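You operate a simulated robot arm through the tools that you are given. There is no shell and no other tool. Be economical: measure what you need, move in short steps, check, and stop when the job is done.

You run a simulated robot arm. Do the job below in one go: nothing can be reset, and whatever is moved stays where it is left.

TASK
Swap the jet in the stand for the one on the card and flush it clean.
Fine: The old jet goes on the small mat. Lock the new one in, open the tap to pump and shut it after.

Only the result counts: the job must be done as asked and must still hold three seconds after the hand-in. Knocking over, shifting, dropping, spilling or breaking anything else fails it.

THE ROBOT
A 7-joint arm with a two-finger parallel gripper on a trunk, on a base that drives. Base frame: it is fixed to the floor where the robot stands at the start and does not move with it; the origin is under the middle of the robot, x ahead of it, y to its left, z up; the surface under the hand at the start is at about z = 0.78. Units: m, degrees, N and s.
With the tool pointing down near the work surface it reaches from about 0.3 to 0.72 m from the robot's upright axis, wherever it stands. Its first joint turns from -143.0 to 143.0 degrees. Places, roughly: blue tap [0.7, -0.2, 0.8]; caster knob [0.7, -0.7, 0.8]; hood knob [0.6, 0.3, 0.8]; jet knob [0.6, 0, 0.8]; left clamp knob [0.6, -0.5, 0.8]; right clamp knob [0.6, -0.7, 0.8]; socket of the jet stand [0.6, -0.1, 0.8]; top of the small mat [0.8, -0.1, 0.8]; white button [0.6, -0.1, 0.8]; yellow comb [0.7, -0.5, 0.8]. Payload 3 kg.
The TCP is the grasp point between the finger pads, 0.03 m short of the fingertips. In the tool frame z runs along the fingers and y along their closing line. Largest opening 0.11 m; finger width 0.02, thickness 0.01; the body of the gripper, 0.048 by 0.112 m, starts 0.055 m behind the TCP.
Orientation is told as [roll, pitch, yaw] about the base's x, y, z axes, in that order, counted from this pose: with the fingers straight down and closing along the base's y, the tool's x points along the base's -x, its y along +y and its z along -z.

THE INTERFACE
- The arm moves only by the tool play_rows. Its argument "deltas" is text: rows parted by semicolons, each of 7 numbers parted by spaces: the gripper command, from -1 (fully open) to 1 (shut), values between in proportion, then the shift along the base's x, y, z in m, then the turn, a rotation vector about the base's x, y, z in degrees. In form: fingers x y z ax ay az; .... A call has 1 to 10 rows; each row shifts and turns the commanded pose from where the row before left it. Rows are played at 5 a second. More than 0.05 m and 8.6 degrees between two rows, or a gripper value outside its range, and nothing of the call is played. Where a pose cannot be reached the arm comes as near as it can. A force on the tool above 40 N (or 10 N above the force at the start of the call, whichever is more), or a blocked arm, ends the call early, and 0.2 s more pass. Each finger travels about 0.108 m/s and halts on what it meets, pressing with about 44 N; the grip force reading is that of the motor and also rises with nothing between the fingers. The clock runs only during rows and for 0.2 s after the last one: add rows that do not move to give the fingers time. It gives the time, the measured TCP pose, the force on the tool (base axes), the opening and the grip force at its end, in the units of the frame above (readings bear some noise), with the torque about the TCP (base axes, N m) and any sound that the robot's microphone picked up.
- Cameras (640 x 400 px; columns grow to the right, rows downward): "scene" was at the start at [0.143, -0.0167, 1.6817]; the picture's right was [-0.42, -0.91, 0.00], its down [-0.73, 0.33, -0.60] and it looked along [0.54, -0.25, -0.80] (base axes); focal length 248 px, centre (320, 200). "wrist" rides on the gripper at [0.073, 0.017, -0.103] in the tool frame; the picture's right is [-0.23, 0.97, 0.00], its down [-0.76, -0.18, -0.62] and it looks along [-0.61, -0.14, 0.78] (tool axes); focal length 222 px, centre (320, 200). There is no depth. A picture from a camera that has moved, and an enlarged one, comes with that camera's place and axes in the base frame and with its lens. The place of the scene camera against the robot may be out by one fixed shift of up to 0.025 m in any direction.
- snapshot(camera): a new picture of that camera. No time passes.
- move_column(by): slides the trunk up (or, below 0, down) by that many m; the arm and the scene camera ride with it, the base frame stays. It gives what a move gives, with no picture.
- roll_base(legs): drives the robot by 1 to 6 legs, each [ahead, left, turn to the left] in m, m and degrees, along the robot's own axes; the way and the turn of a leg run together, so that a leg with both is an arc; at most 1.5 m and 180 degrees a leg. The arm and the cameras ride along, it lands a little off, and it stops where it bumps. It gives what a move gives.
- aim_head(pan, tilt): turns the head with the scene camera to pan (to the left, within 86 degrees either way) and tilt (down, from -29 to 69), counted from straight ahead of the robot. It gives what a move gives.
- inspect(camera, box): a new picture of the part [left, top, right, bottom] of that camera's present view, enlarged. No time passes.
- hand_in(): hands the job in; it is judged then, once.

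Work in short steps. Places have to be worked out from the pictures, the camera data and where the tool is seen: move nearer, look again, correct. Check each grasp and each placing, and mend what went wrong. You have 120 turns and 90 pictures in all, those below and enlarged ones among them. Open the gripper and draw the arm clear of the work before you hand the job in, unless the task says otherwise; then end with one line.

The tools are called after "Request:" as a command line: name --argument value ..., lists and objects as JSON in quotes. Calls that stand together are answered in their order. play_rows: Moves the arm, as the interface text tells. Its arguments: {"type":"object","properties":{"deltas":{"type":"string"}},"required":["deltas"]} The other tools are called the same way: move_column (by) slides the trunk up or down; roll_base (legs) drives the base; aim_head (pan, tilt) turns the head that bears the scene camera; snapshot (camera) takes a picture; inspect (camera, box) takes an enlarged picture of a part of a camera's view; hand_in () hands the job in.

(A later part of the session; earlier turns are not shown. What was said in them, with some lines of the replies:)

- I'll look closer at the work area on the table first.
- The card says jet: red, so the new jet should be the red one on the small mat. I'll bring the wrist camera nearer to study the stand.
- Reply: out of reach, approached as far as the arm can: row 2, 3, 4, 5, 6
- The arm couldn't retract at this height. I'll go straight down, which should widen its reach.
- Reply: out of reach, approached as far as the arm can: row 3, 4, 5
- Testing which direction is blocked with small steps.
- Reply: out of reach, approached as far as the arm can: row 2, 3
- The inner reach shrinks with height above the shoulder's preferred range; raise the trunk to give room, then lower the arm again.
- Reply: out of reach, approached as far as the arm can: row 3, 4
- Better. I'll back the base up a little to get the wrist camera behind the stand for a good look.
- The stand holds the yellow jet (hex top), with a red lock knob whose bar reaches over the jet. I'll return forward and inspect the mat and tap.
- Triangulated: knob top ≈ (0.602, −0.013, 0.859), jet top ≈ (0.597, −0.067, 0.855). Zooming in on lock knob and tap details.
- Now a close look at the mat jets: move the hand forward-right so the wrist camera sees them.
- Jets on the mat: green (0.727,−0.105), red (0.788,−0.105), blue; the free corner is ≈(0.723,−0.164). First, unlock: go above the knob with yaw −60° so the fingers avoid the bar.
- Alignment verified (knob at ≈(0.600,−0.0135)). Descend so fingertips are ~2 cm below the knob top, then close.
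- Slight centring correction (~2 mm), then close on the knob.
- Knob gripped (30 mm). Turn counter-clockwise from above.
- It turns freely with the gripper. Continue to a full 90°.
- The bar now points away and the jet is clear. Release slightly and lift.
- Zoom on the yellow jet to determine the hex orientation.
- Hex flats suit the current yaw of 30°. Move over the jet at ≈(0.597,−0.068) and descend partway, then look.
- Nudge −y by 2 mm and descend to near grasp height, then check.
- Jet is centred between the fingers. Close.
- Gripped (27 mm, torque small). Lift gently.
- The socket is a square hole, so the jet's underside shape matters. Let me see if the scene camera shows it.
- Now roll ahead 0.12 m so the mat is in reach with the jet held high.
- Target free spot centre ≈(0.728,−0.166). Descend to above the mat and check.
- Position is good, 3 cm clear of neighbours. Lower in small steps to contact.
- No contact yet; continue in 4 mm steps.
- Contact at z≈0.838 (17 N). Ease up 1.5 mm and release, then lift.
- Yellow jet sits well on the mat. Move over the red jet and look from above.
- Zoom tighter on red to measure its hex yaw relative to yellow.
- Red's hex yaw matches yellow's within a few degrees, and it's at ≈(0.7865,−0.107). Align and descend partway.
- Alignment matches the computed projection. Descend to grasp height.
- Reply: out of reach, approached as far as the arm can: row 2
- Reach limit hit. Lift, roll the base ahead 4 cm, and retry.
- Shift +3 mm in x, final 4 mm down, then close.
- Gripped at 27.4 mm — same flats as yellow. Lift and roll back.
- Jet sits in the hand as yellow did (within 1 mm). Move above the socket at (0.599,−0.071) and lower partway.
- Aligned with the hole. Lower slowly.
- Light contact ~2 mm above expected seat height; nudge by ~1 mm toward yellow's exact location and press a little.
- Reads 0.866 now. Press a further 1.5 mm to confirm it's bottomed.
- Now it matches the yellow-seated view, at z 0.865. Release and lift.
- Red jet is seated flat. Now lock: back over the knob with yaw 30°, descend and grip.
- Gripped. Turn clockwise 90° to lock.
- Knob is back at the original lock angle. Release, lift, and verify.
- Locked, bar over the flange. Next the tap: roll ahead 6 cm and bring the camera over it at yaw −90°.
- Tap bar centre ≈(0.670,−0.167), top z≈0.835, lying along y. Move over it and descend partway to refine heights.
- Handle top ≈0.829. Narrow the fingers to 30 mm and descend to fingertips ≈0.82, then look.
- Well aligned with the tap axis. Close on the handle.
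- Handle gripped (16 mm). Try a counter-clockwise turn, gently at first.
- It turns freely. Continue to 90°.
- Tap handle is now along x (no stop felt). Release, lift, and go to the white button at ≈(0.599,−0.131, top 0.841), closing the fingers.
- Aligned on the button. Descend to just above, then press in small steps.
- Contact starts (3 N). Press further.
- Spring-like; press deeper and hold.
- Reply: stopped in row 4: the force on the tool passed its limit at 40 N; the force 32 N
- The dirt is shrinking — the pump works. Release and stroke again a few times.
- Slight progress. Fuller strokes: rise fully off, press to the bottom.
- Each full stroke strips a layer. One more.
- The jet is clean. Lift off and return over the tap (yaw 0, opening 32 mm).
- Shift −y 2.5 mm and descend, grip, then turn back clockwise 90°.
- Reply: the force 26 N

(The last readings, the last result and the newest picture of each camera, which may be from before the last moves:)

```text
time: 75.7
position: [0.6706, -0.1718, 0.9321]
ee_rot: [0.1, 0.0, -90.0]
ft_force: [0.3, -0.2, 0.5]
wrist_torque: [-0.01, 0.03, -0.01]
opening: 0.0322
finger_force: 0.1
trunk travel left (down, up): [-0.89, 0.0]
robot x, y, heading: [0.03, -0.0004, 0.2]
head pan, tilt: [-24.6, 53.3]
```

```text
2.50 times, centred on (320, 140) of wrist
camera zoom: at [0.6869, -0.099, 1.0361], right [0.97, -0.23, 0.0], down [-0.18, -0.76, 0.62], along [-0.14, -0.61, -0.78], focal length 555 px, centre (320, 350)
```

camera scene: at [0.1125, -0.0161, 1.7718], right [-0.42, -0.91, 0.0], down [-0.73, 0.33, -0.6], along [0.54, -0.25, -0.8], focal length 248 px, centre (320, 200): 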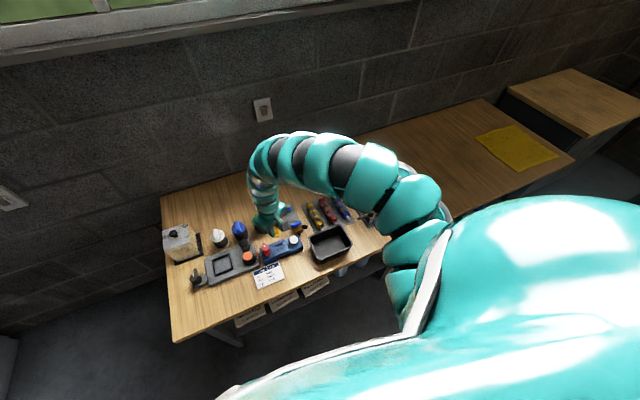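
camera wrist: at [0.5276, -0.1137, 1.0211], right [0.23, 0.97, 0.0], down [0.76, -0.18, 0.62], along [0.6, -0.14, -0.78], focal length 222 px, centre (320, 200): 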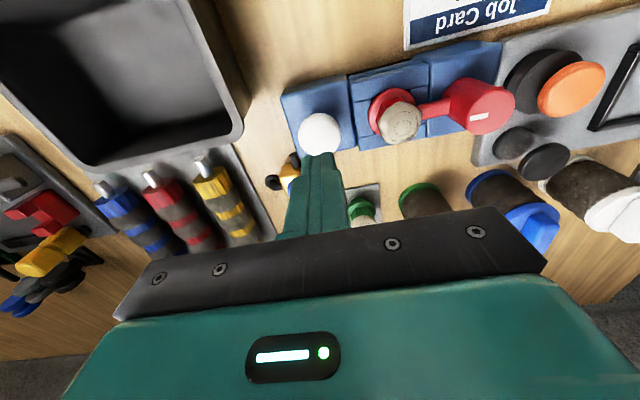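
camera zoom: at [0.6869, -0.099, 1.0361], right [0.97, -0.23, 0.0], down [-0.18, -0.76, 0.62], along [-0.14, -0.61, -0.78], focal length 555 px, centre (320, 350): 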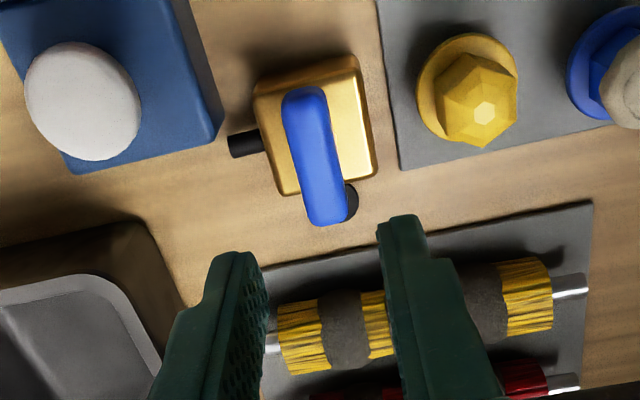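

The handle is back to its original closed angle. Open up, rise and back away, then take a final look.

Request:
play_rows --deltas "-1 0 0 0.04 0 0 0;-1 0 0 0.04 0 0 0;-1 0 0 0.03 0 0 0;-1 0 0 0 0 0 0"

Request:
roll_base --legs '[[-0.25, 0, 0]]'

Request:
snapshot --camera "scene"

Request:
snapshot --camera "wrist"

```text
time: 76.7
position: [0.6721, -0.1721, 1.0418]
ee_rot: [0.1, -0.1, -90.1]
ft_force: [-0.5, -0.7, 0.7]
wrist_torque: [0.04, 0.03, -0.02]
opening: 0.11
finger_force: 0.0
trunk travel left (down, up): [-0.89, 0.0]
robot x, y, heading: [0.0324, 0.0001, 0.2]
head pan, tilt: [-24.6, 53.3]
```

```text
time: 78.5
position: [0.4182, -0.1734, 1.0422]
ee_rot: [0.0, 0.0, -90.2]
ft_force: [0.2, 0.7, 0.2]
wrist_torque: [-0.04, -0.05, 0.02]
opening: 0.1099
finger_force: 0.0
trunk travel left (down, up): [-0.89, 0.0]
robot x, y, heading: [-0.218, -0.0013, -0.1]
head pan, tilt: [-24.6, 53.3]
```

```text
20 pictures are left
camera scene: at [-0.0796, -0.0169, 1.7719], right [-0.42, -0.91, 0.0], down [-0.73, 0.34, -0.6], along [0.54, -0.25, -0.8], focal length 248 px, centre (320, 200)
```

scene: 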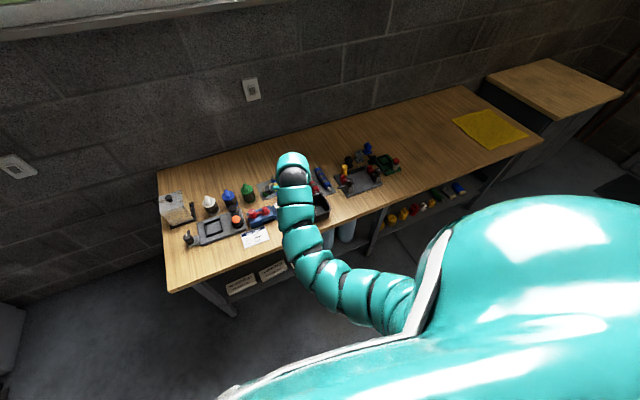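

```text
19 pictures are left
camera wrist: at [0.4358, -0.1009, 1.1469], right [0.97, -0.23, 0.0], down [-0.18, -0.76, 0.62], along [-0.14, -0.61, -0.78], focal length 222 px, centre (320, 200)
```

wrist: 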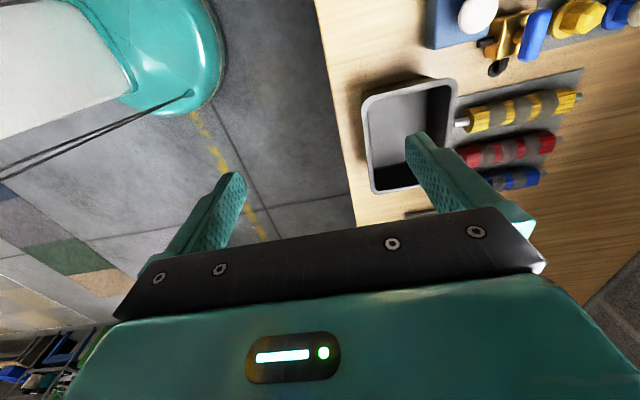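

Final zoomed check of the stand.

Request:
inspect --camera "scene" --box '[220, 165, 320, 250]'

```text
4.71 times, centred on (270, 208) of scene
camera zoom: at [-0.0796, -0.0169, 1.7719], right [-0.42, -0.91, 0.0], down [-0.73, 0.34, -0.6], along [0.54, -0.25, -0.8], focal length 1165 px, centre (555, 165)
```

zoom: 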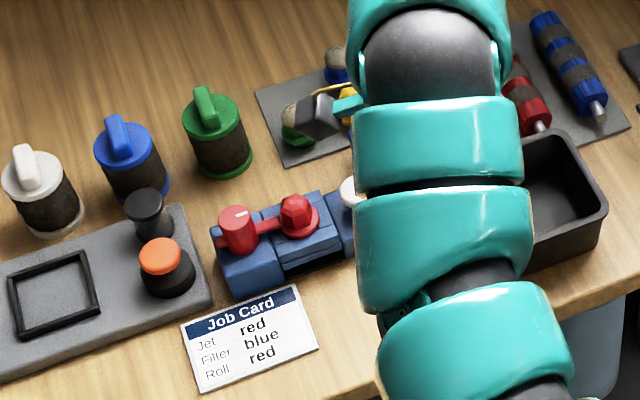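

All in place: red jet locked and clean, yellow on the mat, tap shut. Handing in.

Request:
hand_in

```text
The job is handed in.
```

I swapped the yellow jet for the red one on the card, locked it in and flushed it until it looked clean. The yellow jet is on the small mat, the tap is back in its original closed position, and the arm is clear. The job is handed in.
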